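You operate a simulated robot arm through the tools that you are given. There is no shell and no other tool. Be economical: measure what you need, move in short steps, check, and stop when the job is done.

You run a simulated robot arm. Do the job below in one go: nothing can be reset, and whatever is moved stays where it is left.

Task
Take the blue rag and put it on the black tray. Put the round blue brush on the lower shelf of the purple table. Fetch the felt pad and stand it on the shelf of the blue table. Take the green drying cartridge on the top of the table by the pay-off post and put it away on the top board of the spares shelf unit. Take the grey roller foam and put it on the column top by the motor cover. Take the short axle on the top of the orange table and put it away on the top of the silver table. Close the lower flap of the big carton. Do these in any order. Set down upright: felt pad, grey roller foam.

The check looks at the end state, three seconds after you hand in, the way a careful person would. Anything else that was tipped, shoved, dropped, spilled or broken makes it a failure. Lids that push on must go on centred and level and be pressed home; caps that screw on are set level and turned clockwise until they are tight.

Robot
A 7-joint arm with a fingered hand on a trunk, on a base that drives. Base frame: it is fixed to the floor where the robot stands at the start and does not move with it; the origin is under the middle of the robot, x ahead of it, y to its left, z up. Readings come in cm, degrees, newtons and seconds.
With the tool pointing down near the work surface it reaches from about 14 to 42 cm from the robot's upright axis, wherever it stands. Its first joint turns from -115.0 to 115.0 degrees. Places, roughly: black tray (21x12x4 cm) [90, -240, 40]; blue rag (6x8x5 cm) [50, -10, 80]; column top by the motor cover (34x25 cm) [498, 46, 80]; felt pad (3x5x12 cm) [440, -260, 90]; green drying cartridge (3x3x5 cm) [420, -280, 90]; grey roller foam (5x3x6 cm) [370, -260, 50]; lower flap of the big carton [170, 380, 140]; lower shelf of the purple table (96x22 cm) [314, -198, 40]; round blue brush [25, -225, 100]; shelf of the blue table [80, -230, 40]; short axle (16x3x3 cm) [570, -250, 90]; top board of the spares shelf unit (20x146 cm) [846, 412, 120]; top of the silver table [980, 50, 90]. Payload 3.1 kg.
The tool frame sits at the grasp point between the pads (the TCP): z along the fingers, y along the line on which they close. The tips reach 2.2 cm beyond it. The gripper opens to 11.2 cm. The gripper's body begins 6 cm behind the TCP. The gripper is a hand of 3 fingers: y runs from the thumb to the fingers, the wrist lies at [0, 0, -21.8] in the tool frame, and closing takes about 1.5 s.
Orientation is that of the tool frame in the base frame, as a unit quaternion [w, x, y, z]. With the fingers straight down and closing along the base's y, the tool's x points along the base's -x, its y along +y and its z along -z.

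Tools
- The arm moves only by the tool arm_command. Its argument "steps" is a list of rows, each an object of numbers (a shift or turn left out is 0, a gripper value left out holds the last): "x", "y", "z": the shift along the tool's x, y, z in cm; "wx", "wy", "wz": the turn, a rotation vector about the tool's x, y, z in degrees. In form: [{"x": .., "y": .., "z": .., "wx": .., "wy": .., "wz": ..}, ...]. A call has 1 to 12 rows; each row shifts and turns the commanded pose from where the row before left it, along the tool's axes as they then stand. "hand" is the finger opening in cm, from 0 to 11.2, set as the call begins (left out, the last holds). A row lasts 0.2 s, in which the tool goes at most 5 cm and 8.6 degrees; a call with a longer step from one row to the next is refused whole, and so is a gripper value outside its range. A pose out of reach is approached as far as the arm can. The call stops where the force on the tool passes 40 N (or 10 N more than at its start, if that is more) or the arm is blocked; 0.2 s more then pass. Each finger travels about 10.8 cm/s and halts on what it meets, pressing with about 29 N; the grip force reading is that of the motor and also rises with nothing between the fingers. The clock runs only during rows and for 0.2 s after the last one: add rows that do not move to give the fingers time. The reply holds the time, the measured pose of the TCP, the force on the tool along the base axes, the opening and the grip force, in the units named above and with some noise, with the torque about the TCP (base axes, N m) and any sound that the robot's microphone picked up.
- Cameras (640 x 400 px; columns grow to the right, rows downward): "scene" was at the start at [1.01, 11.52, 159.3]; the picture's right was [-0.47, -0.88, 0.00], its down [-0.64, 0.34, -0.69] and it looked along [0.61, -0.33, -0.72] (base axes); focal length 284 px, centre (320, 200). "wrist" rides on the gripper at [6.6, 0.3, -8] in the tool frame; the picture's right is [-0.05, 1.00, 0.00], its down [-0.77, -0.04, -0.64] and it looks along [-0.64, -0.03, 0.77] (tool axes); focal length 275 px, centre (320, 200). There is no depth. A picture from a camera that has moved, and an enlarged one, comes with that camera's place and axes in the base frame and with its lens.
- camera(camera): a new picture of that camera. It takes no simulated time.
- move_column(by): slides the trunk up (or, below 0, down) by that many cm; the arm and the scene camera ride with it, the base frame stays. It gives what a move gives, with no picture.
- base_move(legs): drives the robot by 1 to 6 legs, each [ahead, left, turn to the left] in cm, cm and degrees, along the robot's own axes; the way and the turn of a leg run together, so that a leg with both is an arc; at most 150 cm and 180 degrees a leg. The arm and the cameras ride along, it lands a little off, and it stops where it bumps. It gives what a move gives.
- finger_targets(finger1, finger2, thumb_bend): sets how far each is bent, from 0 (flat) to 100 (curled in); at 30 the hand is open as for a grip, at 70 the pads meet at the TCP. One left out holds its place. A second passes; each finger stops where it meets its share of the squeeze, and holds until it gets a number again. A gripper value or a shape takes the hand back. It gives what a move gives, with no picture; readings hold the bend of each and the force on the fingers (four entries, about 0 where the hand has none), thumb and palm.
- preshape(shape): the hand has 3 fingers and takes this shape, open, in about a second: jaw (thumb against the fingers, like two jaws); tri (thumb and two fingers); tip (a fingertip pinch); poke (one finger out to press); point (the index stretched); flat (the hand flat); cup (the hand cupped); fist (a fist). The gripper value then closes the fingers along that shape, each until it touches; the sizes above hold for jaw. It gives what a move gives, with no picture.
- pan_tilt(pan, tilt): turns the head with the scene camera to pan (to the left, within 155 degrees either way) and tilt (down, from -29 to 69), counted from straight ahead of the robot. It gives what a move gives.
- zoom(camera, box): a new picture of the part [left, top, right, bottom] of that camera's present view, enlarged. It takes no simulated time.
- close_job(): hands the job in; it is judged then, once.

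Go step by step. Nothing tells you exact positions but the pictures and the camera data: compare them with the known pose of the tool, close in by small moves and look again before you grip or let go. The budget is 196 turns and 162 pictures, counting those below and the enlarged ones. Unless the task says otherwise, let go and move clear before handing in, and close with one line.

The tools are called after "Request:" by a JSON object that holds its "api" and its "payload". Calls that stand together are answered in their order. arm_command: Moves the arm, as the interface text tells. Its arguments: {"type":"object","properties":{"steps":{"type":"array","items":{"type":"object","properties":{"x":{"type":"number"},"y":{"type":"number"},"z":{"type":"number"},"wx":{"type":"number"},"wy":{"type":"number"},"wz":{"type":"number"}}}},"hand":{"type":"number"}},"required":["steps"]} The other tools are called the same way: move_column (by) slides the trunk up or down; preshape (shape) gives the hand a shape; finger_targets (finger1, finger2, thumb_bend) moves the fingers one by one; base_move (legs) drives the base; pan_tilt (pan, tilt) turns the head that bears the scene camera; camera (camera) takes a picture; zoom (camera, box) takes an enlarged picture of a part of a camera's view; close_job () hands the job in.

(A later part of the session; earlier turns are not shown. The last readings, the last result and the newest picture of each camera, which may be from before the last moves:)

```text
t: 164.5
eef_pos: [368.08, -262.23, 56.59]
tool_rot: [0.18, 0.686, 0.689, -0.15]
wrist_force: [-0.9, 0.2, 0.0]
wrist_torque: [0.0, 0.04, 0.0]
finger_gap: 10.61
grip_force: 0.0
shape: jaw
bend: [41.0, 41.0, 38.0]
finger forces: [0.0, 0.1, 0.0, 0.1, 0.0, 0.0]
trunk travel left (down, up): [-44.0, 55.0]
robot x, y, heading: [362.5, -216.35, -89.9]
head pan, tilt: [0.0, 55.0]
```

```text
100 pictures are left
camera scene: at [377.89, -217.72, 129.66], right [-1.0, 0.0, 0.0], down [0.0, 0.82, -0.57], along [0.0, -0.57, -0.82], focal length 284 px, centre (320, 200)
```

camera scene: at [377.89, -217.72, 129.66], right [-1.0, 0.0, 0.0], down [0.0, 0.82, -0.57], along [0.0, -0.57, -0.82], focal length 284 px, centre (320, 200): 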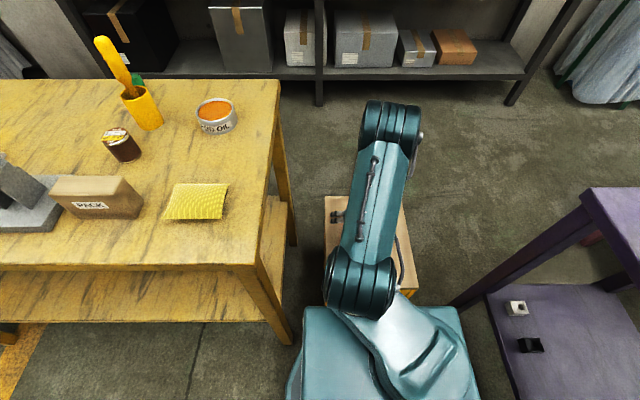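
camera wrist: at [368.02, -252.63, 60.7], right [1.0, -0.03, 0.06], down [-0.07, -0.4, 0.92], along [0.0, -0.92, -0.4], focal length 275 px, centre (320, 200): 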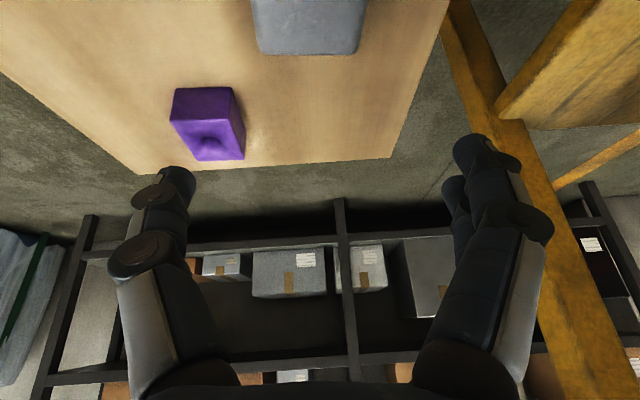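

Re-triangulating gives the foam centre near y -259.5 and top near z 49.5. I shift back 2.7 cm, lower 5 and check.

Request:
{"api": "arm_command", "payload": {"steps": [{"x": 2.4, "z": -1.2}, {}, {}]}}

Request:
{"api": "move_column", "payload": {"by": -4}}

Request:
{"api": "camera", "payload": {"camera": "wrist"}}

Request:
{"api": "zoom", "payload": {"camera": "scene", "box": [300, 160, 440, 260]}}

```text
t: 165.3
eef_pos: [367.89, -259.67, 56.62]
tool_rot: [0.18, 0.687, 0.688, -0.151]
wrist_force: [0.0, 0.5, -1.4]
wrist_torque: [0.0, 0.01, 0.05]
finger_gap: 10.58
grip_force: 0.0
shape: jaw
bend: [41.0, 41.0, 38.0]
finger forces: [0.0, 0.1, 0.1, 0.0, 0.1, 0.0]
trunk travel left (down, up): [-44.0, 55.0]
robot x, y, heading: [362.9, -216.48, -90.1]
head pan, tilt: [0.0, 55.0]
```

```text
t: 166.1
eef_pos: [368.03, -259.64, 52.45]
tool_rot: [0.181, 0.685, 0.689, -0.151]
wrist_force: [0.1, 0.6, 0.5]
wrist_torque: [0.01, -0.01, 0.0]
finger_gap: 10.58
grip_force: 0.1
shape: jaw
bend: [41.0, 41.0, 38.0]
finger forces: [0.0, 0.1, 0.0, 0.0, 0.0, 0.0]
trunk travel left (down, up): [-40.0, 59.0]
robot x, y, heading: [362.51, -216.46, -90.0]
head pan, tilt: [0.0, 55.0]
```

```text
99 pictures are left
camera wrist: at [367.9, -249.97, 56.65], right [1.0, -0.03, 0.06], down [-0.07, -0.4, 0.92], along [0.0, -0.92, -0.4], focal length 275 px, centre (320, 200)
```

wrist: 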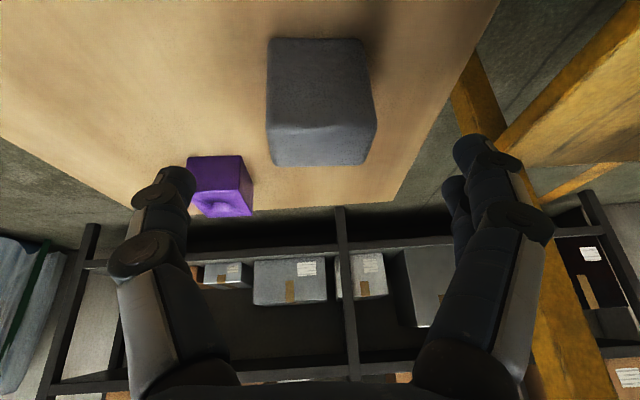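

```text
4.00 times, centred on (370, 210) of scene
camera zoom: at [377.89, -217.72, 125.65], right [-1.0, 0.0, 0.0], down [0.0, 0.82, -0.57], along [0.0, -0.57, -0.82], focal length 1137 px, centre (120, 160)
```

zoom: 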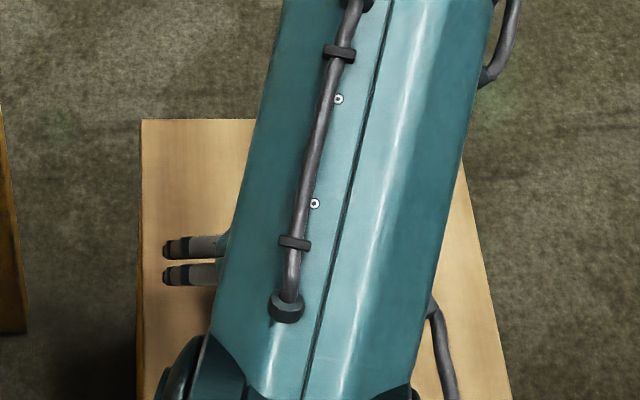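

The foam is 5 wide along the closing line, centre about (368, -261.8), z 42.7–48.5. I reach 2.1 forward, lower 6 and close.

Request:
{"api": "arm_command", "payload": {"steps": [{"x": -1.9, "z": 0.95}, {}, {}]}}

Request:
{"api": "move_column", "payload": {"by": -5.8}}

Request:
{"api": "arm_command", "payload": {"steps": [{}, {}, {}, {}, {}, {}, {}, {}], "hand": 3}}

Request:
{"api": "camera", "payload": {"camera": "wrist"}}

```text
t: 166.9
eef_pos: [368.07, -261.72, 52.6]
tool_rot: [0.181, 0.686, 0.688, -0.151]
wrist_force: [-0.7, 0.6, 0.0]
wrist_torque: [0.0, 0.04, 0.0]
finger_gap: 10.56
grip_force: 0.2
shape: jaw
bend: [41.0, 41.0, 38.0]
finger forces: [0.0, 0.0, 0.0, 0.0, 0.0, 0.1]
trunk travel left (down, up): [-40.0, 59.0]
robot x, y, heading: [362.8, -216.64, -89.8]
head pan, tilt: [0.0, 55.0]
```

```text
t: 167.9
eef_pos: [368.06, -261.99, 47.21]
tool_rot: [0.184, 0.684, 0.689, -0.154]
wrist_force: [5.5, -5.6, 31.7]
wrist_torque: [-0.22, 1.22, 0.15]
finger_gap: 10.54
grip_force: 0.1
shape: jaw
bend: [41.0, 41.0, 38.0]
finger forces: [6.2, 0.1, 0.0, 0.0, 25.8, 0.1]
trunk travel left (down, up): [-34.2, 64.8]
robot x, y, heading: [362.52, -216.7, -90.1]
head pan, tilt: [0.0, 55.0]
```

```text
t: 168.6
eef_pos: [368.1, -262.05, 47.07]
tool_rot: [0.187, 0.683, 0.689, -0.156]
wrist_force: [-4.3, 4.7, 30.4]
wrist_torque: [0.02, 0.82, -0.2]
finger_gap: 7.37
grip_force: 16.8
shape: jaw
bend: [44.0, 69.0, 40.0]
finger forces: [9.6, 0.1, 0.0, 0.0, 21.1, 0.0]
trunk travel left (down, up): [-34.2, 64.8]
robot x, y, heading: [362.97, -216.71, -90.1]
head pan, tilt: [0.0, 55.0]
stopped in row 3: the force on the tool passed its limit at 44 N (the readings are from after the stop); the commanded pose is now the measured one
```

```text
97 pictures are left
camera wrist: at [367.95, -252.25, 51.14], right [1.0, -0.03, 0.06], down [-0.07, -0.38, 0.92], along [0.0, -0.92, -0.38], focal length 275 px, centre (320, 200)
```

wrist: 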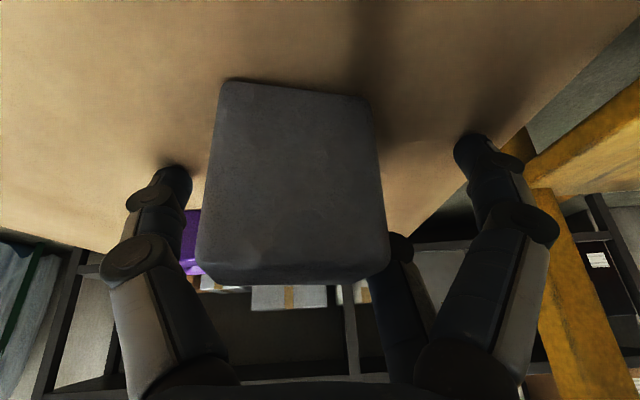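

The fingertips touched the crate top (about 44.5) and one finger went behind the foam; the foam's centre is nearer, y about -260.9. I open, raise 1.6, come back 1.3 and close again.

Request:
{"api": "arm_command", "payload": {"steps": [{"x": -0.6, "z": -1.2}, {}, {}, {}, {}], "hand": 10.6}}

Request:
{"api": "arm_command", "payload": {"steps": [{"x": 1.2, "z": -0.6}, {}, {}]}}

Request:
{"api": "camera", "payload": {"camera": "wrist"}}

```text
t: 169.8
eef_pos: [368.0, -262.03, 48.28]
tool_rot: [0.182, 0.684, 0.69, -0.153]
wrist_force: [-0.4, 0.1, 0.3]
wrist_torque: [0.0, 0.03, -0.03]
finger_gap: 10.6
grip_force: 0.1
shape: jaw
bend: [41.0, 41.0, 38.0]
finger forces: [0.0, 0.0, 0.0, 0.0, 0.0, 0.0]
trunk travel left (down, up): [-34.2, 64.8]
robot x, y, heading: [362.55, -216.28, -90.1]
head pan, tilt: [0.0, 55.0]
```

```text
t: 170.6
eef_pos: [368.01, -260.65, 48.23]
tool_rot: [0.183, 0.684, 0.69, -0.153]
wrist_force: [0.2, -0.9, -0.2]
wrist_torque: [0.05, 0.01, 0.03]
finger_gap: 10.57
grip_force: 0.1
shape: jaw
bend: [41.0, 41.0, 38.0]
finger forces: [0.0, 0.0, 0.0, 0.0, 0.0, 0.0]
trunk travel left (down, up): [-34.2, 64.8]
robot x, y, heading: [362.62, -216.33, -89.9]
head pan, tilt: [0.0, 55.0]
```

```text
96 pictures are left
camera wrist: at [367.92, -251.02, 52.32], right [1.0, -0.02, 0.06], down [-0.07, -0.39, 0.92], along [0.0, -0.92, -0.39], focal length 275 px, centre (320, 200)
```

wrist: 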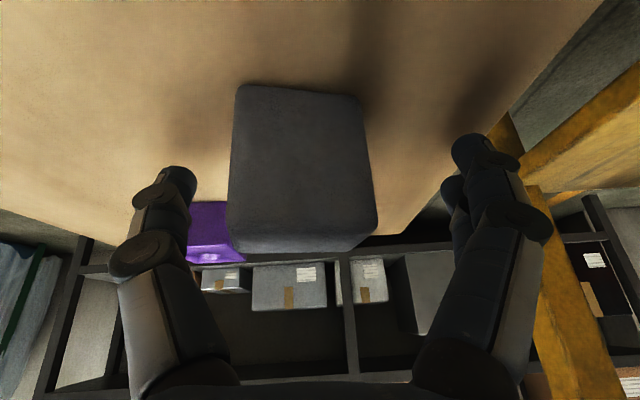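

The foam stands centred well enough. I nudge and close.

Request:
{"api": "arm_command", "payload": {"steps": [{"x": -0.4, "y": -0.6, "z": 0.2}, {}]}}

Request:
{"api": "arm_command", "payload": {"steps": [{}, {}, {}, {}, {}, {}, {}, {}], "hand": 3}}

Request:
{"api": "camera", "payload": {"camera": "wrist"}}

```text
t: 171.2
eef_pos: [367.44, -261.12, 48.18]
tool_rot: [0.183, 0.684, 0.689, -0.153]
wrist_force: [0.7, 0.1, 0.5]
wrist_torque: [-0.04, -0.02, 0.05]
finger_gap: 10.59
grip_force: 0.1
shape: jaw
bend: [41.0, 41.0, 38.0]
finger forces: [0.1, 0.0, 0.0, 0.0, 0.0, 0.0]
trunk travel left (down, up): [-34.2, 64.8]
robot x, y, heading: [362.56, -216.49, -89.9]
head pan, tilt: [0.0, 55.0]
```

```text
t: 173.0
eef_pos: [367.32, -261.1, 48.19]
tool_rot: [0.183, 0.684, 0.689, -0.153]
wrist_force: [-0.5, 0.0, -0.1]
wrist_torque: [0.02, -0.02, 0.0]
finger_gap: 0.0
grip_force: 28.6
shape: jaw
bend: [75.0, 67.0, 75.0]
finger forces: [0.1, 0.0, 0.0, 0.0, 0.1, 0.0]
trunk travel left (down, up): [-34.2, 64.8]
robot x, y, heading: [362.42, -216.36, -89.8]
head pan, tilt: [0.0, 55.0]
```

```text
95 pictures are left
camera wrist: at [367.29, -251.38, 52.28], right [1.0, -0.02, 0.06], down [-0.07, -0.39, 0.92], along [0.0, -0.92, -0.39], focal length 275 px, centre (320, 200)
```

wrist: 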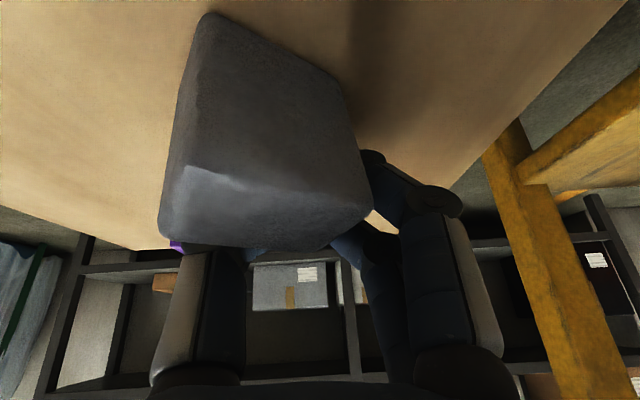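

The fingers closed behind the foam and turned it. I lift straight up, open and look again.

Request:
{"api": "move_column", "payload": {"by": 9}}

Request:
{"api": "arm_command", "payload": {"steps": [{"x": 3, "z": -1.5}, {}, {}, {}, {}, {}], "hand": 11.2}}

Request:
{"api": "camera", "payload": {"camera": "wrist"}}

```text
t: 174.3
eef_pos: [367.34, -261.15, 57.17]
tool_rot: [0.183, 0.684, 0.689, -0.153]
wrist_force: [-0.6, 0.1, -1.1]
wrist_torque: [-0.02, 0.0, -0.02]
finger_gap: 0.0
grip_force: 28.3
shape: jaw
bend: [75.0, 67.0, 75.0]
finger forces: [0.0, 0.1, 0.0, 0.0, 0.1, 0.0]
trunk travel left (down, up): [-43.2, 55.8]
robot x, y, heading: [362.98, -216.43, -89.8]
head pan, tilt: [0.0, 55.0]
```

```text
t: 175.7
eef_pos: [367.35, -257.73, 57.23]
tool_rot: [0.183, 0.684, 0.689, -0.153]
wrist_force: [-0.7, 0.4, 0.1]
wrist_torque: [0.0, -0.01, -0.04]
finger_gap: 11.2
grip_force: 0.0
shape: jaw
bend: [30.0, 30.0, 30.0]
finger forces: [0.1, 0.0, 0.1, 0.0, 0.1, 0.0]
trunk travel left (down, up): [-43.2, 55.8]
robot x, y, heading: [362.6, -216.23, -89.8]
head pan, tilt: [0.0, 55.0]
```

```text
94 pictures are left
camera wrist: at [367.2, -248.07, 61.33], right [1.0, -0.02, 0.06], down [-0.07, -0.39, 0.92], along [0.0, -0.92, -0.39], focal length 275 px, centre (320, 200)
```

wrist: 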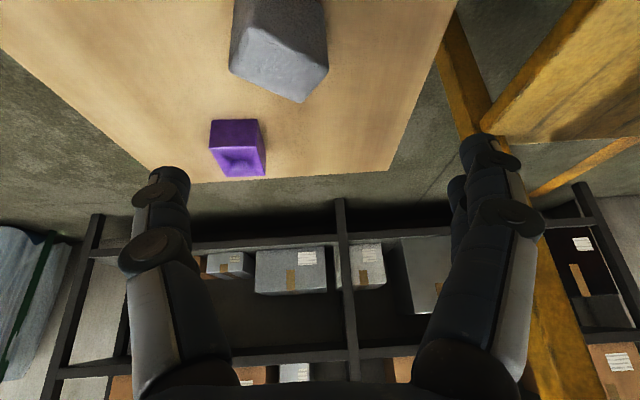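

The crate top triangulates to z 44.9, so the foam top is near 51 and its centre about (365.8, -257.1), turned about 38° clockwise. I make the tool upright and turn the hand to match, above the foam.

Request:
{"api": "arm_command", "payload": {"steps": [{"z": -1, "wy": 7}, {"wy": 7}, {"wy": 7}, {"wy": 5}, {"wz": 7.6}, {"wz": 7.6}, {"wz": 7.6}, {"wz": 7.6}, {"wz": 7.6}, {}, {}]}}

Request:
{"api": "camera", "payload": {"camera": "wrist"}}

```text
t: 178.1
eef_pos: [367.21, -257.18, 57.92]
tool_rot: [0.021, 0.895, 0.445, 0.012]
wrist_force: [0.0, 0.2, -1.3]
wrist_torque: [-0.02, 0.05, -0.02]
finger_gap: 11.18
grip_force: 0.1
shape: jaw
bend: [30.0, 30.0, 30.0]
finger forces: [0.0, 0.0, 0.0, 0.0, 0.0, 0.1]
trunk travel left (down, up): [-43.2, 55.8]
robot x, y, heading: [362.24, -216.27, -89.9]
head pan, tilt: [0.0, 55.0]
```

```text
93 pictures are left
camera wrist: at [371.14, -251.84, 66.07], right [0.77, -0.64, 0.05], down [-0.52, -0.58, 0.63], along [-0.38, -0.51, -0.77], focal length 275 px, centre (320, 200)
```

wrist: 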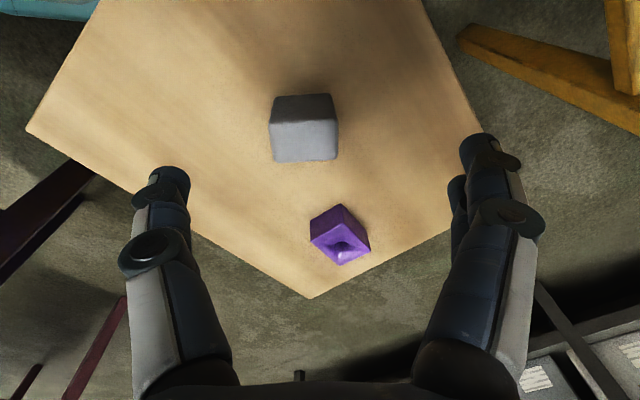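

Triangulated: foam top z 50.5, centre (365.8, -257.4), crate 44.9, and the hand is now square to it. I shift over it, descend to TCP 48.5 and look.

Request:
{"api": "arm_command", "payload": {"steps": [{"x": -1.0, "y": -1.0}, {"z": 4}, {"z": 3.4}, {"z": 2}, {}, {}]}}

Request:
{"api": "camera", "payload": {"camera": "wrist"}}

```text
t: 179.5
eef_pos: [366.3, -257.67, 48.52]
tool_rot: [0.02, 0.895, 0.445, 0.011]
wrist_force: [0.1, 0.7, 0.3]
wrist_torque: [0.01, -0.02, -0.02]
finger_gap: 11.2
grip_force: 0.0
shape: jaw
bend: [30.0, 30.0, 30.0]
finger forces: [0.1, 0.1, 0.1, 0.1, 0.0, 0.0]
trunk travel left (down, up): [-43.2, 55.8]
robot x, y, heading: [363.03, -216.46, -90.1]
head pan, tilt: [0.0, 55.0]
```

```text
92 pictures are left
camera wrist: at [370.12, -252.2, 56.57], right [0.77, -0.64, 0.05], down [-0.52, -0.58, 0.63], along [-0.38, -0.51, -0.77], focal length 275 px, centre (320, 200)
```

wrist: 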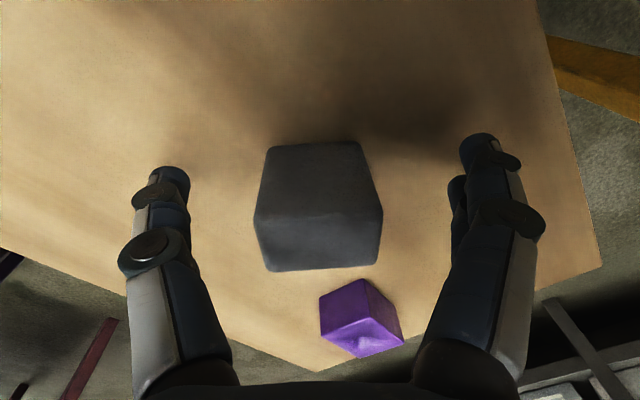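

The foam is square and centred between thumb and fingers. I close.

Request:
{"api": "arm_command", "payload": {"steps": [{}, {}, {}, {}, {}, {}, {}, {}], "hand": 2}}

Request:
{"api": "arm_command", "payload": {"steps": [{"z": -1}, {"z": -2}, {"z": -3}, {}]}}

Request:
{"api": "camera", "payload": {"camera": "wrist"}}

```text
t: 181.3
eef_pos: [366.31, -257.6, 48.52]
tool_rot: [0.02, 0.895, 0.445, 0.012]
wrist_force: [-0.8, -0.4, 2.4]
wrist_torque: [-0.05, 0.04, -0.03]
finger_gap: 2.98
grip_force: 29.2
shape: jaw
bend: [77.0, 72.0, 70.0]
finger forces: [5.6, 20.1, 0.0, 0.0, 26.5, 0.0]
trunk travel left (down, up): [-43.2, 55.8]
robot x, y, heading: [362.23, -216.49, -90.1]
head pan, tilt: [0.0, 55.0]
```

```text
t: 182.3
eef_pos: [366.27, -257.52, 54.56]
tool_rot: [0.02, 0.895, 0.445, 0.012]
wrist_force: [-0.5, -0.2, -0.6]
wrist_torque: [0.04, 0.0, -0.02]
finger_gap: 2.91
grip_force: 29.1
shape: jaw
bend: [77.0, 72.0, 70.0]
finger forces: [5.8, 20.5, 0.0, 0.0, 25.3, 0.1]
trunk travel left (down, up): [-43.2, 55.8]
robot x, y, heading: [362.55, -216.37, -90.1]
head pan, tilt: [0.0, 55.0]
```

```text
91 pictures are left
camera wrist: at [370.11, -252.01, 62.64], right [0.77, -0.64, 0.05], down [-0.52, -0.58, 0.63], along [-0.38, -0.51, -0.77], focal length 275 px, centre (320, 200)
```

wrist: 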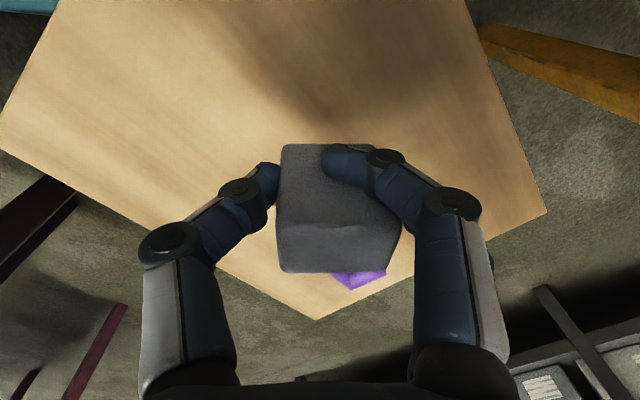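

The foam is held upright, its base 3.6 cm below the TCP. I raise, back away and turn to view the column by the motor cover at (498, 46).

Request:
{"api": "base_move", "payload": {"legs": [[-85, 0, 0], [0, 0, 125]]}}

Request:
{"api": "move_column", "payload": {"by": 40}}

Request:
{"api": "pan_tilt", "payload": {"pan": 20, "tilt": 35}}

Request:
{"api": "camera", "payload": {"camera": "scene"}}

```text
t: 191.9
eef_pos: [395.01, -106.32, 54.63]
tool_rot: [0.0, 0.036, 0.999, 0.024]
wrist_force: [0.0, 0.1, 0.4]
wrist_torque: [0.02, -0.01, 0.01]
finger_gap: 2.87
grip_force: 29.0
shape: jaw
bend: [77.0, 71.0, 70.0]
finger forces: [4.1, 20.9, 0.1, 0.0, 24.6, 0.0]
trunk travel left (down, up): [-43.2, 55.8]
robot x, y, heading: [362.62, -131.67, 32.9]
head pan, tilt: [0.0, 55.0]
```

```text
t: 195.7
eef_pos: [395.04, -106.23, 94.48]
tool_rot: [-0.001, 0.036, 0.999, 0.024]
wrist_force: [0.5, 0.2, 0.0]
wrist_torque: [-0.02, 0.01, 0.0]
finger_gap: 2.87
grip_force: 29.5
shape: jaw
bend: [77.0, 71.0, 70.0]
finger forces: [4.1, 20.8, 0.0, 0.0, 24.7, 0.0]
trunk travel left (down, up): [-83.2, 15.8]
robot x, y, heading: [362.83, -132.11, 33.0]
head pan, tilt: [0.0, 55.0]
```

```text
t: 196.6
eef_pos: [395.05, -106.33, 94.58]
tool_rot: [-0.001, 0.036, 0.999, 0.023]
wrist_force: [0.3, 0.0, -0.2]
wrist_torque: [0.01, -0.03, 0.04]
finger_gap: 2.87
grip_force: 29.1
shape: jaw
bend: [77.0, 71.0, 70.0]
finger forces: [4.1, 20.8, 0.1, 0.0, 24.6, 0.1]
trunk travel left (down, up): [-83.2, 15.8]
robot x, y, heading: [362.71, -131.65, 32.9]
head pan, tilt: [20.0, 35.0]
```

```text
90 pictures are left
camera scene: at [354.65, -114.98, 171.67], right [0.8, -0.6, 0.0], down [-0.35, -0.46, -0.82], along [0.49, 0.65, -0.57], focal length 284 px, centre (320, 200)
```

scene: 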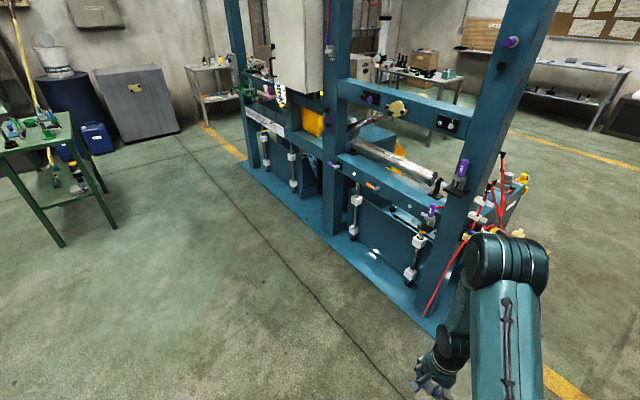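

The column lies just behind the teal frame's front line (x about 470). I move opposite it, facing +x, to see how to reach it.

Request:
{"api": "base_move", "payload": {"legs": [[0, 0, -33], [0, 150, 0]]}}

Request:
{"api": "pan_tilt", "payload": {"pan": 0, "tilt": 30}}

Request:
{"api": "camera", "payload": {"camera": "scene"}}

```text
t: 205.6
eef_pos: [403.8, 22.34, 94.54]
tool_rot: [0.006, 0.318, 0.948, 0.023]
wrist_force: [0.4, -0.5, -0.8]
wrist_torque: [0.0, -0.02, 0.04]
finger_gap: 2.87
grip_force: 30.3
shape: jaw
bend: [77.0, 71.0, 70.0]
finger forces: [3.7, 20.9, 0.0, 0.0, 24.4, 0.0]
trunk travel left (down, up): [-83.2, 15.8]
robot x, y, heading: [362.98, 18.99, 0.3]
head pan, tilt: [20.0, 35.0]
```

```text
t: 206.4
eef_pos: [403.78, 22.37, 94.49]
tool_rot: [0.005, 0.317, 0.948, 0.023]
wrist_force: [0.5, -0.8, -0.2]
wrist_torque: [0.0, 0.03, 0.0]
finger_gap: 2.86
grip_force: 29.1
shape: jaw
bend: [77.0, 71.0, 70.0]
finger forces: [3.7, 20.9, 0.0, 0.0, 24.3, 0.1]
trunk travel left (down, up): [-83.2, 15.8]
robot x, y, heading: [363.28, 18.87, -0.5]
head pan, tilt: [0.0, 30.0]
```

```text
89 pictures are left
camera scene: at [365.96, 34.15, 172.46], right [0.0, -1.0, 0.0], down [-0.5, 0.0, -0.87], along [0.87, 0.0, -0.5], focal length 284 px, centre (320, 200)
```

scene: 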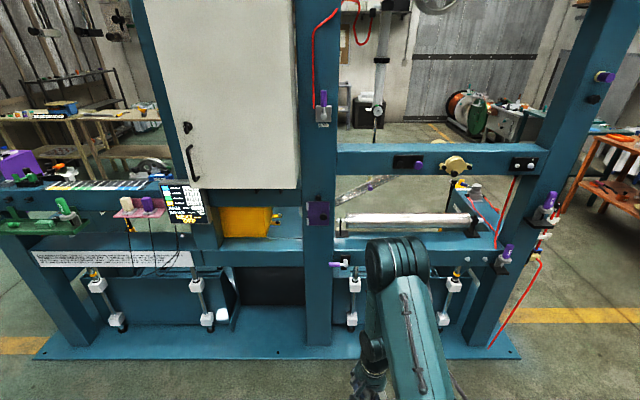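

The yellow motor cover is under the white cabinet with a ledge beside it at about (299, 225) in the picture. I zoom in.

Request:
{"api": "zoom", "payload": {"camera": "scene", "box": [180, 160, 360, 280]}}

```text
3.33 times, centred on (270, 220) of scene
camera zoom: at [365.96, 34.15, 172.46], right [0.0, -1.0, 0.0], down [-0.5, 0.0, -0.87], along [0.87, 0.0, -0.5], focal length 948 px, centre (487, 133)
```

zoom: 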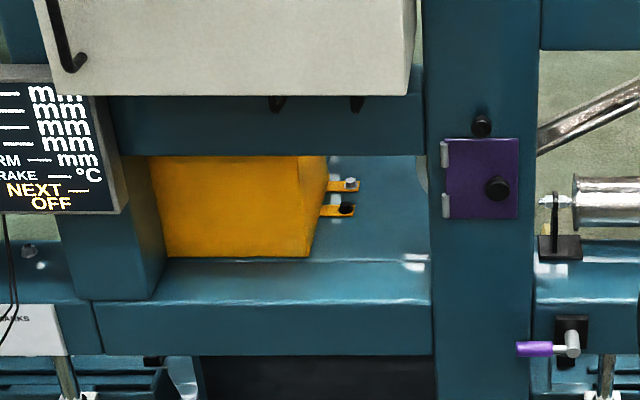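

The free spot is the ledge right of the cover, about (491, 50, 80), roofed at about z 107, so the foam must be carried in with a forward-tilted hand. I will set it upright on the floor here and regrip it with the hand tilted. First I square the hand and lower the trunk.

Request:
{"api": "arm_command", "payload": {"steps": [{"wz": -7.4}, {"wz": -7.4}, {"wz": -7.4}, {"wz": -7.4}, {"wz": -7.4}, {}]}}

Request:
{"api": "move_column", "payload": {"by": -40}}

Request:
{"api": "move_column", "payload": {"by": -38}}

Request:
{"api": "pan_tilt", "payload": {"pan": 0, "tilt": 55}}

Request:
{"api": "camera", "payload": {"camera": "wrist"}}

Request:
{"api": "camera", "payload": {"camera": "scene"}}

```text
t: 207.8
eef_pos: [403.72, 22.37, 94.54]
tool_rot: [0.013, 0.0, 1.0, 0.019]
wrist_force: [0.5, 0.7, 0.2]
wrist_torque: [0.03, 0.02, -0.01]
finger_gap: 2.87
grip_force: 28.7
shape: jaw
bend: [77.0, 71.0, 70.0]
finger forces: [3.7, 20.9, 0.0, 0.1, 24.4, 0.0]
trunk travel left (down, up): [-83.2, 15.8]
robot x, y, heading: [362.73, 18.69, 0.1]
head pan, tilt: [0.0, 30.0]
```

```text
t: 211.7
eef_pos: [403.78, 22.22, 54.58]
tool_rot: [0.013, 0.002, 1.0, 0.02]
wrist_force: [0.5, 0.1, 0.4]
wrist_torque: [-0.01, -0.01, 0.0]
finger_gap: 2.87
grip_force: 28.6
shape: jaw
bend: [77.0, 71.0, 70.0]
finger forces: [3.7, 20.9, 0.0, 0.0, 24.3, 0.0]
trunk travel left (down, up): [-43.2, 55.8]
robot x, y, heading: [363.01, 18.65, 0.1]
head pan, tilt: [0.0, 30.0]
```

```text
t: 215.3
eef_pos: [403.9, 22.29, 16.6]
tool_rot: [0.013, 0.001, 1.0, 0.021]
wrist_force: [0.1, 0.4, -0.3]
wrist_torque: [0.04, 0.01, -0.04]
finger_gap: 2.9
grip_force: 29.0
shape: jaw
bend: [77.0, 71.0, 70.0]
finger forces: [3.7, 20.9, 0.1, 0.0, 24.3, 0.1]
trunk travel left (down, up): [-5.2, 93.8]
robot x, y, heading: [363.28, 18.8, 0.1]
head pan, tilt: [0.0, 30.0]
```

```text
t: 216.2
eef_pos: [403.81, 22.33, 16.65]
tool_rot: [0.013, 0.001, 1.0, 0.019]
wrist_force: [-0.6, -0.1, -0.4]
wrist_torque: [0.01, 0.0, -0.02]
finger_gap: 2.84
grip_force: 29.0
shape: jaw
bend: [77.0, 71.0, 70.0]
finger forces: [3.8, 20.9, 0.0, 0.1, 24.3, 0.1]
trunk travel left (down, up): [-5.2, 93.8]
robot x, y, heading: [362.68, 18.98, 0.0]
head pan, tilt: [0.0, 55.0]
```

```text
87 pictures are left
camera wrist: at [396.9, 22.43, 24.43], right [0.05, 1.0, 0.04], down [0.75, -0.06, 0.65], along [0.66, 0.0, -0.76], focal length 275 px, centre (320, 200)
```

wrist: 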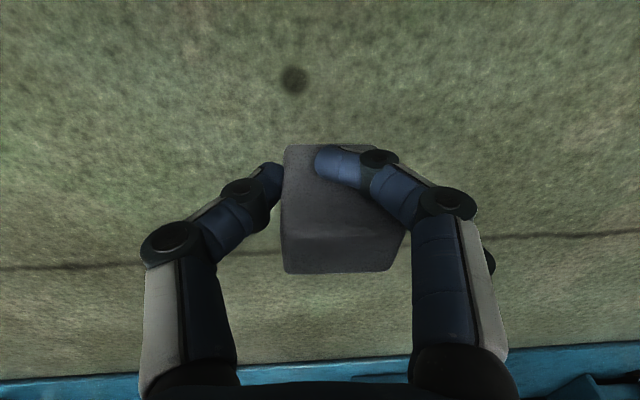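

```text
86 pictures are left
camera scene: at [364.12, 34.14, 90.86], right [0.0, -1.0, 0.0], down [-0.82, 0.0, -0.57], along [0.57, 0.0, -0.82], focal length 284 px, centre (320, 200)
```

scene: 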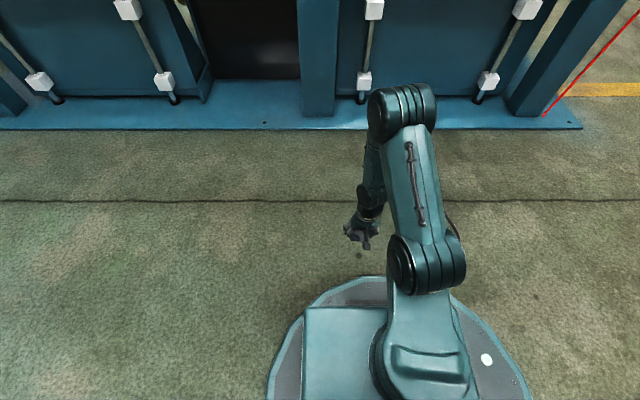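

I step the arm down to the floor with a soft end.

Request:
{"api": "arm_command", "payload": {"steps": [{"z": 4}, {"z": 4}, {"z": 3}, {"z": 0.8}, {"z": 0.4}, {"z": 0.4}, {"z": 0.3}, {}]}}

Request:
{"api": "camera", "payload": {"camera": "wrist"}}

```text
t: 218.0
eef_pos: [404.21, 22.83, 3.67]
tool_rot: [0.014, 0.002, 1.0, 0.02]
wrist_force: [-0.3, 0.2, -0.1]
wrist_torque: [-0.01, 0.0, -0.01]
finger_gap: 2.86
grip_force: 28.9
shape: jaw
bend: [77.0, 71.0, 70.0]
finger forces: [3.5, 21.1, 0.0, 0.0, 24.1, 0.0]
trunk travel left (down, up): [-5.2, 93.8]
robot x, y, heading: [362.92, 18.9, -0.3]
head pan, tilt: [0.0, 55.0]
```

```text
85 pictures are left
camera wrist: at [397.3, 22.98, 11.5], right [0.05, 1.0, 0.04], down [0.75, -0.06, 0.65], along [0.66, 0.0, -0.76], focal length 275 px, centre (320, 200)
```

wrist: 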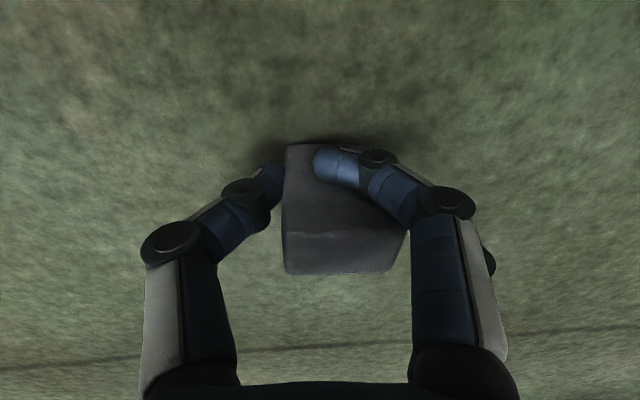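

Almost down. I go 0.6 lower and let go.

Request:
{"api": "arm_command", "payload": {"steps": [{"z": 0.25}, {"z": 0.25}, {"z": 0.2}, {}]}}

Request:
{"api": "arm_command", "payload": {"steps": [{}, {}, {}, {}, {}, {}], "hand": 11.2}}

Request:
{"api": "arm_command", "payload": {"steps": [{"z": -4}, {"z": -4}, {"z": -4}, {"x": -1, "wy": -8}, {"x": -1, "wy": -8}, {"x": -1, "wy": -8}, {"x": -1, "wy": -8}, {"x": -1, "wy": -8}, {"x": -1, "wy": -8}, {}, {}]}}

Request:
{"api": "camera", "payload": {"camera": "wrist"}}

```text
t: 219.0
eef_pos: [404.15, 22.82, 3.22]
tool_rot: [0.013, 0.001, 1.0, 0.019]
wrist_force: [-11.7, -5.6, 34.6]
wrist_torque: [0.18, -0.07, 0.09]
finger_gap: 3.01
grip_force: 29.2
shape: jaw
bend: [78.0, 73.0, 72.0]
finger forces: [11.4, 21.0, 0.0, 0.0, 32.1, 0.0]
trunk travel left (down, up): [-5.2, 93.8]
robot x, y, heading: [362.8, 18.89, 0.1]
head pan, tilt: [0.0, 55.0]
```

```text
t: 220.4
eef_pos: [404.18, 22.87, 2.97]
tool_rot: [0.013, 0.001, 1.0, 0.02]
wrist_force: [0.2, -0.4, 0.2]
wrist_torque: [0.01, -0.02, -0.02]
finger_gap: 11.21
grip_force: 0.0
shape: jaw
bend: [30.0, 30.0, 30.0]
finger forces: [0.1, 0.0, 0.1, 0.0, 0.0, 0.0]
trunk travel left (down, up): [-5.2, 93.8]
robot x, y, heading: [362.95, 19.05, 0.1]
head pan, tilt: [0.0, 55.0]
```

```text
t: 222.8
eef_pos: [409.21, 22.32, 17.25]
tool_rot: [0.419, 0.009, 0.908, 0.018]
wrist_force: [0.3, 0.1, -0.5]
wrist_torque: [-0.02, 0.02, 0.01]
finger_gap: 11.19
grip_force: 0.1
shape: jaw
bend: [30.0, 30.0, 30.0]
finger forces: [0.0, 0.0, 0.0, 0.0, 0.0, 0.0]
trunk travel left (down, up): [-5.2, 93.8]
robot x, y, heading: [363.01, 18.77, -0.1]
head pan, tilt: [0.0, 55.0]
```

```text
84 pictures are left
camera wrist: at [398.78, 22.76, 17.36], right [0.03, 1.0, 0.07], down [0.02, -0.08, 1.0], along [1.0, -0.03, -0.02], focal length 275 px, centre (320, 200)
```

wrist: 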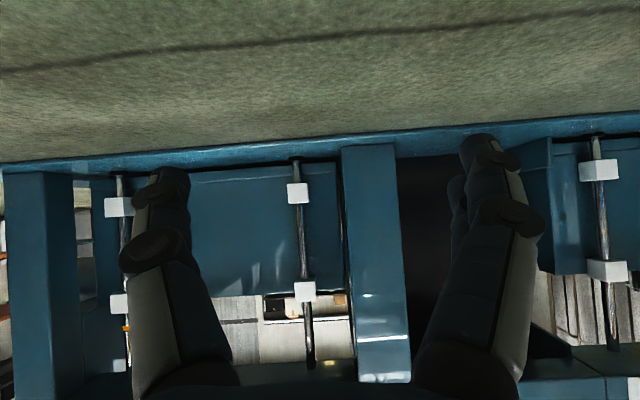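

The foam should be standing on the floor at about (404, 23). I back the base 12 cm to make room for the tilted hand and look.

Request:
{"api": "base_move", "payload": {"legs": [[-16, 0, 0]]}}

Request:
{"api": "camera", "payload": {"camera": "wrist"}}

Request:
{"api": "camera", "payload": {"camera": "scene"}}

```text
t: 224.2
eef_pos: [393.17, 22.33, 17.18]
tool_rot: [0.419, 0.01, 0.908, 0.017]
wrist_force: [0.7, -0.2, -0.3]
wrist_torque: [0.0, 0.03, -0.01]
finger_gap: 11.2
grip_force: 0.0
shape: jaw
bend: [30.0, 30.0, 30.0]
finger forces: [0.1, 0.0, 0.0, 0.0, 0.0, 0.0]
trunk travel left (down, up): [-5.2, 93.8]
robot x, y, heading: [346.71, 18.95, -0.0]
head pan, tilt: [0.0, 55.0]
```

```text
83 pictures are left
camera wrist: at [382.72, 22.79, 17.36], right [0.03, 1.0, 0.07], down [0.02, -0.08, 1.0], along [1.0, -0.03, -0.02], focal length 275 px, centre (320, 200)
```

wrist: 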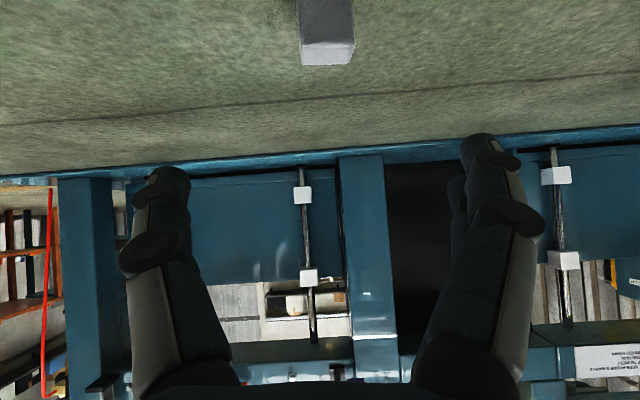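

```text
82 pictures are left
camera scene: at [348.06, 34.17, 90.86], right [0.0, -1.0, 0.0], down [-0.82, 0.0, -0.57], along [0.57, 0.0, -0.82], focal length 284 px, centre (320, 200)
```

scene: 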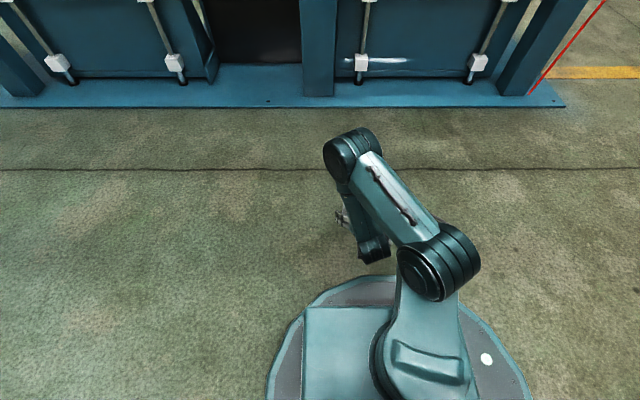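

The foam stands upright on the floor, x 401.8–404.7, y about 23.5. I lower behind it, then slide forward around it.

Request:
{"api": "arm_command", "payload": {"steps": [{"x": 2.5, "z": 2.15}, {"x": 2.5, "z": 2.15}, {"x": 2.5, "z": 2.15}, {"x": 2.5, "z": 2.15}, {}, {"x": -2.0, "y": 0.4, "z": 2.36}, {"x": -2.0, "y": 0.3, "z": 2.36}, {}, {}]}}

Request:
{"api": "camera", "payload": {"camera": "wrist"}}

```text
t: 226.2
eef_pos: [399.34, 23.79, 4.01]
tool_rot: [0.418, 0.009, 0.908, 0.018]
wrist_force: [-0.2, 0.6, -0.3]
wrist_torque: [-0.01, 0.0, 0.02]
finger_gap: 11.16
grip_force: 0.2
shape: jaw
bend: [30.0, 30.0, 30.0]
finger forces: [0.0, 0.0, 0.0, 0.1, 0.1, 0.0]
trunk travel left (down, up): [-5.2, 93.8]
robot x, y, heading: [347.01, 19.03, -0.2]
head pan, tilt: [0.0, 55.0]
```

```text
81 pictures are left
camera wrist: at [388.91, 24.16, 4.15], right [0.03, 1.0, 0.07], down [0.02, -0.08, 1.0], along [1.0, -0.03, -0.02], focal length 275 px, centre (320, 200)
```

wrist: 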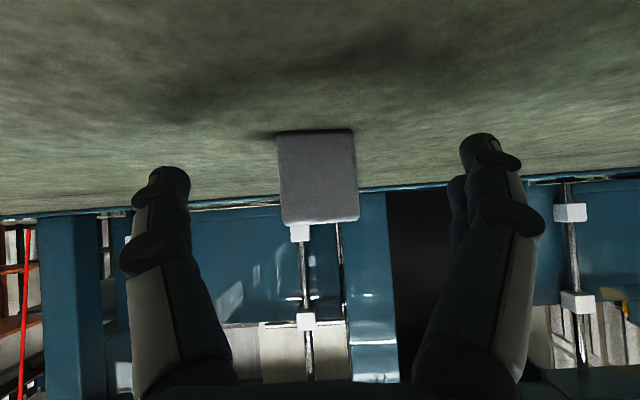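

The foam is dead ahead, front face at about x 404. I go 5 cm forward and close.

Request:
{"api": "arm_command", "payload": {"steps": [{"x": -1.65, "z": 1.94}, {"x": -1.65, "z": 1.94}, {}, {}]}}

Request:
{"api": "camera", "payload": {"camera": "wrist"}}

```text
t: 227.2
eef_pos: [404.52, 23.73, 3.85]
tool_rot: [0.418, 0.009, 0.908, 0.018]
wrist_force: [0.5, -0.3, -0.1]
wrist_torque: [0.03, 0.01, -0.04]
finger_gap: 11.19
grip_force: 0.0
shape: jaw
bend: [30.0, 30.0, 30.0]
finger forces: [0.0, 0.0, 0.0, 0.0, 0.1, 0.1]
trunk travel left (down, up): [-5.2, 93.8]
robot x, y, heading: [346.54, 18.81, 0.1]
head pan, tilt: [0.0, 55.0]
```

```text
80 pictures are left
camera wrist: at [394.08, 24.24, 4.14], right [0.03, 1.0, 0.07], down [0.02, -0.08, 1.0], along [1.0, -0.03, -0.02], focal length 275 px, centre (320, 200)
```

wrist: 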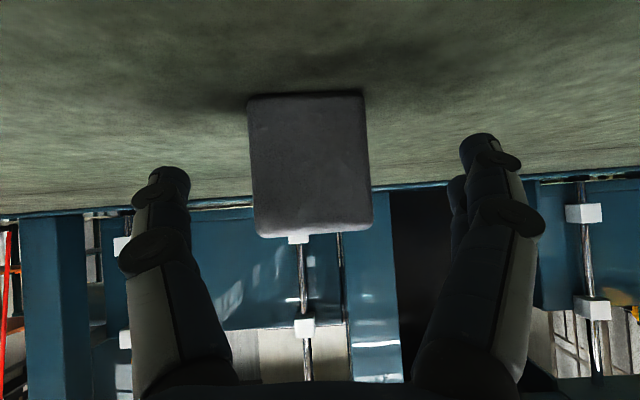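

Front face is at x 404.7, so its centre is at 406.2. I go 0.9 more forward, 0.4 right and close.

Request:
{"api": "arm_command", "payload": {"steps": [{"x": -0.55, "y": -0.4, "z": 0.65}, {}]}}

Request:
{"api": "arm_command", "payload": {"steps": [{}, {}, {}, {}, {}, {}, {}, {}], "hand": 2}}

Request:
{"api": "move_column", "payload": {"by": 12}}

Request:
{"api": "camera", "payload": {"camera": "wrist"}}

```text
t: 227.8
eef_pos: [405.39, 23.33, 4.11]
tool_rot: [0.418, 0.01, 0.908, 0.017]
wrist_force: [-0.7, -0.2, 0.0]
wrist_torque: [0.0, 0.0, 0.03]
finger_gap: 11.21
grip_force: 0.1
shape: jaw
bend: [30.0, 30.0, 30.0]
finger forces: [0.1, 0.0, 0.0, 0.0, 0.0, 0.0]
trunk travel left (down, up): [-5.2, 93.8]
robot x, y, heading: [347.14, 18.89, -0.0]
head pan, tilt: [0.0, 55.0]
```

```text
t: 229.6
eef_pos: [405.39, 23.29, 4.13]
tool_rot: [0.419, 0.009, 0.908, 0.017]
wrist_force: [-0.1, 0.0, 0.0]
wrist_torque: [-0.02, 0.02, -0.02]
finger_gap: 3.77
grip_force: 28.9
shape: jaw
bend: [74.0, 74.0, 70.0]
finger forces: [13.3, 12.9, 0.0, 0.0, 26.3, 0.1]
trunk travel left (down, up): [-5.2, 93.8]
robot x, y, heading: [346.95, 19.08, -0.1]
head pan, tilt: [0.0, 55.0]
```

```text
t: 231.1
eef_pos: [405.37, 23.37, 15.92]
tool_rot: [0.418, 0.01, 0.908, 0.017]
wrist_force: [-0.2, -0.4, 0.5]
wrist_torque: [-0.01, 0.04, 0.0]
finger_gap: 3.77
grip_force: 29.0
shape: jaw
bend: [74.0, 74.0, 70.0]
finger forces: [13.2, 12.2, 0.0, 0.0, 26.4, 0.0]
trunk travel left (down, up): [-17.2, 81.8]
robot x, y, heading: [346.73, 18.89, -0.2]
head pan, tilt: [0.0, 55.0]
```

```text
79 pictures are left
camera wrist: at [394.87, 23.76, 16.19], right [0.03, 1.0, 0.07], down [0.02, -0.08, 1.0], along [1.0, -0.03, -0.02], focal length 275 px, centre (320, 200)
```

wrist: 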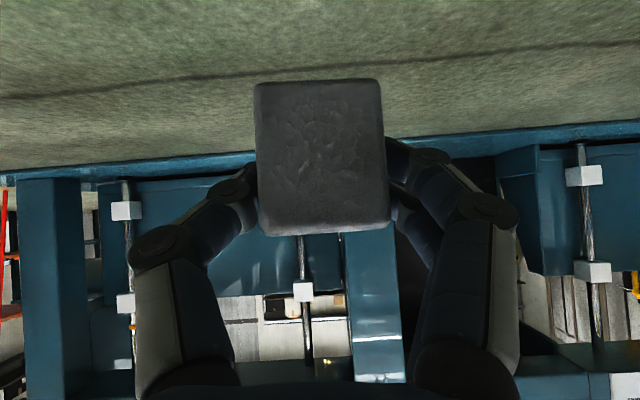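

The grip is now square and firm, with the foam upright and its base 4.1 below the TCP. I raise the trunk and line up with the gap beside the motor cover.

Request:
{"api": "move_column", "payload": {"by": 40}}

Request:
{"api": "move_column", "payload": {"by": 35}}

Request:
{"api": "base_move", "payload": {"legs": [[0, 29.3, 0], [46, 0, 0]]}}

Request:
{"api": "pan_tilt", "payload": {"pan": 0, "tilt": 40}}

Request:
{"api": "camera", "payload": {"camera": "scene"}}

Request:
{"api": "camera", "payload": {"camera": "wrist"}}

```text
t: 235.0
eef_pos: [405.29, 23.2, 56.08]
tool_rot: [0.417, 0.009, 0.908, 0.018]
wrist_force: [0.1, -0.4, 0.0]
wrist_torque: [-0.01, 0.01, 0.04]
finger_gap: 3.75
grip_force: 29.0
shape: jaw
bend: [74.0, 74.0, 70.0]
finger forces: [13.2, 12.1, 0.0, 0.0, 26.3, 0.0]
trunk travel left (down, up): [-57.2, 41.8]
robot x, y, heading: [347.34, 18.78, -0.1]
head pan, tilt: [0.0, 55.0]
```

```text
t: 238.4
eef_pos: [405.3, 23.34, 91.06]
tool_rot: [0.419, 0.009, 0.908, 0.018]
wrist_force: [-0.4, -0.1, 0.5]
wrist_torque: [0.0, -0.02, -0.01]
finger_gap: 3.77
grip_force: 29.0
shape: jaw
bend: [74.0, 74.0, 70.0]
finger forces: [13.2, 12.0, 0.0, 0.0, 26.3, 0.0]
trunk travel left (down, up): [-92.2, 6.8]
robot x, y, heading: [346.92, 18.95, -0.0]
head pan, tilt: [0.0, 55.0]
```

```text
t: 242.8
eef_pos: [451.75, 52.31, 91.03]
tool_rot: [0.417, 0.009, 0.908, 0.018]
wrist_force: [-0.9, -0.2, -0.1]
wrist_torque: [0.01, -0.03, 0.03]
finger_gap: 3.79
grip_force: 29.3
shape: jaw
bend: [74.0, 74.0, 70.0]
finger forces: [13.3, 12.0, 0.0, 0.0, 26.3, 0.0]
trunk travel left (down, up): [-92.2, 6.8]
robot x, y, heading: [393.43, 47.87, -0.5]
head pan, tilt: [0.0, 55.0]
```

```text
t: 243.6
eef_pos: [451.83, 52.25, 90.94]
tool_rot: [0.418, 0.011, 0.908, 0.017]
wrist_force: [0.8, -0.3, -0.4]
wrist_torque: [0.01, 0.03, -0.01]
finger_gap: 3.78
grip_force: 29.0
shape: jaw
bend: [74.0, 74.0, 70.0]
finger forces: [13.2, 12.0, 0.1, 0.1, 26.3, 0.0]
trunk travel left (down, up): [-92.2, 6.8]
robot x, y, heading: [393.46, 48.05, -0.3]
head pan, tilt: [0.0, 40.0]
```

```text
78 pictures are left
camera scene: at [395.87, 63.23, 179.92], right [-0.01, -1.0, 0.0], down [-0.64, 0.0, -0.77], along [0.77, 0.0, -0.64], focal length 284 px, centre (320, 200)
```

scene: 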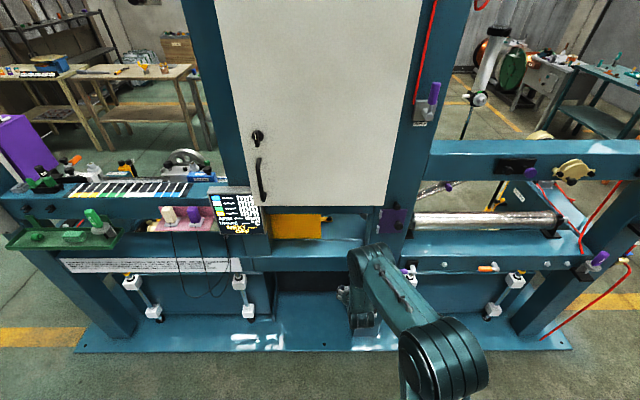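

```text
77 pictures are left
camera wrist: at [441.36, 52.67, 91.19], right [0.04, 1.0, 0.07], down [0.02, -0.08, 1.0], along [1.0, -0.03, -0.02], focal length 275 px, centre (320, 200)
```

wrist: 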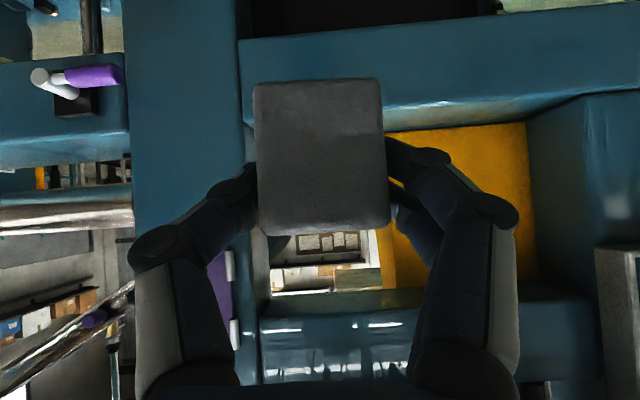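

The gap between post (y 44) and cover (y 64) is fine, but the elbow is now right above the hand and would meet the cabinet. I back off, lower the trunk 26 and raise/stretch the arm as I did at the tray, so the elbow stays low and outside.

Request:
{"api": "base_move", "payload": {"legs": [[-22, 1.2, 0]]}}

Request:
{"api": "move_column", "payload": {"by": -26}}

Request:
{"api": "arm_command", "payload": {"steps": [{"x": -3.17, "z": -2.7}, {"x": -3.17, "z": -2.7}, {"x": -3.17, "z": -2.7}, {"x": -3.17, "z": -2.7}, {"x": -3.17, "z": -2.7}, {"x": -3.17, "z": -2.7}, {"x": -2.6, "z": 3.04}, {"x": -2.6, "z": 3.04}, {"x": -2.6, "z": 3.04}, {"x": -2.6, "z": 3.04}, {}, {}]}}

Request:
{"api": "camera", "payload": {"camera": "scene"}}

```text
t: 245.2
eef_pos: [429.98, 53.52, 91.0]
tool_rot: [0.418, 0.01, 0.908, 0.017]
wrist_force: [-0.1, 0.2, -0.2]
wrist_torque: [0.03, -0.02, 0.0]
finger_gap: 3.78
grip_force: 29.4
shape: jaw
bend: [74.0, 74.0, 70.0]
finger forces: [13.2, 11.9, 0.0, 0.0, 26.4, 0.1]
trunk travel left (down, up): [-92.2, 6.8]
robot x, y, heading: [371.24, 49.05, 0.0]
head pan, tilt: [0.0, 40.0]
```

```text
t: 247.9
eef_pos: [429.89, 53.68, 64.93]
tool_rot: [0.419, 0.009, 0.908, 0.017]
wrist_force: [0.3, -0.1, -0.3]
wrist_torque: [-0.03, -0.06, 0.02]
finger_gap: 3.75
grip_force: 29.1
shape: jaw
bend: [74.0, 74.0, 70.0]
finger forces: [13.2, 11.9, 0.0, 0.0, 26.4, 0.0]
trunk travel left (down, up): [-66.2, 32.8]
robot x, y, heading: [371.3, 49.24, -0.2]
head pan, tilt: [0.0, 40.0]
```

```text
t: 250.5
eef_pos: [445.92, 52.52, 90.09]
tool_rot: [0.418, 0.009, 0.908, 0.019]
wrist_force: [-0.3, -0.2, -0.2]
wrist_torque: [0.0, 0.01, 0.0]
finger_gap: 3.69
grip_force: 29.4
shape: jaw
bend: [74.0, 74.0, 70.0]
finger forces: [13.8, 10.5, 0.0, 0.1, 26.1, 0.0]
trunk travel left (down, up): [-66.2, 32.8]
robot x, y, heading: [371.66, 49.76, 0.1]
head pan, tilt: [0.0, 40.0]
```

```text
76 pictures are left
camera scene: at [373.97, 64.52, 153.92], right [0.0, -1.0, 0.0], down [-0.64, 0.0, -0.77], along [0.77, 0.0, -0.64], focal length 284 px, centre (320, 200)
```

scene: 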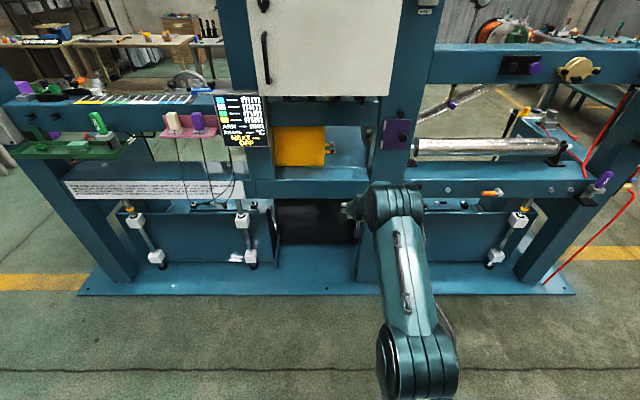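

The arm is stretched with a low elbow. I lower 4 cm and drive in most of the way.

Request:
{"api": "move_column", "payload": {"by": -3}}

Request:
{"api": "base_move", "payload": {"legs": [[30, 1, 0]]}}

Request:
{"api": "camera", "payload": {"camera": "scene"}}

Request:
{"api": "camera", "payload": {"camera": "wrist"}}

```text
t: 251.2
eef_pos: [445.82, 52.61, 87.21]
tool_rot: [0.419, 0.009, 0.908, 0.018]
wrist_force: [0.1, 0.6, -0.1]
wrist_torque: [0.02, -0.02, -0.02]
finger_gap: 3.65
grip_force: 28.6
shape: jaw
bend: [74.0, 74.0, 70.0]
finger forces: [13.7, 10.5, 0.0, 0.0, 26.1, 0.0]
trunk travel left (down, up): [-63.2, 35.8]
robot x, y, heading: [371.34, 49.09, -0.2]
head pan, tilt: [0.0, 40.0]
```

```text
t: 253.3
eef_pos: [476.23, 53.53, 86.97]
tool_rot: [0.418, 0.009, 0.908, 0.018]
wrist_force: [-0.2, 1.1, -0.6]
wrist_torque: [0.01, 0.04, 0.0]
finger_gap: 3.65
grip_force: 28.6
shape: jaw
bend: [74.0, 74.0, 70.0]
finger forces: [13.6, 10.5, 0.1, 0.0, 26.1, 0.1]
trunk travel left (down, up): [-63.2, 35.8]
robot x, y, heading: [401.69, 50.13, -0.0]
head pan, tilt: [0.0, 40.0]
```

```text
75 pictures are left
camera scene: at [404.33, 65.45, 150.92], right [0.0, -1.0, 0.0], down [-0.64, 0.0, -0.77], along [0.77, 0.0, -0.64], focal length 284 px, centre (320, 200)
```

scene: 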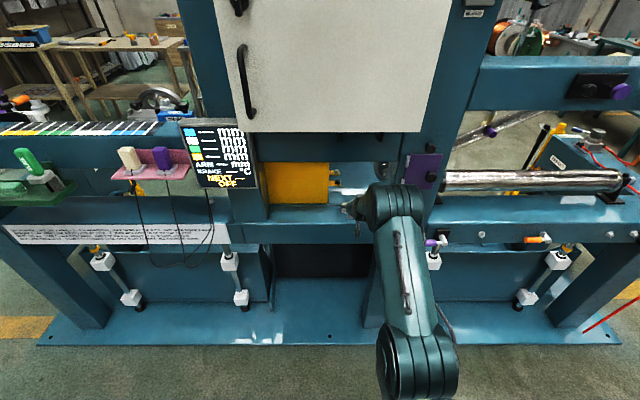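

```text
74 pictures are left
camera wrist: at [465.78, 53.98, 87.25], right [0.03, 1.0, 0.07], down [0.02, -0.08, 1.0], along [1.0, -0.03, -0.02], focal length 275 px, centre (320, 200)
```

wrist: 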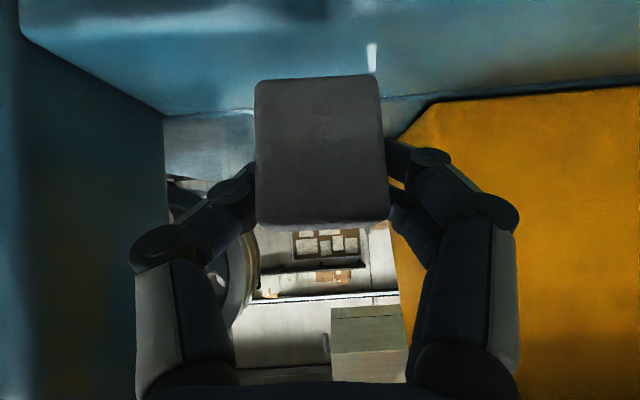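

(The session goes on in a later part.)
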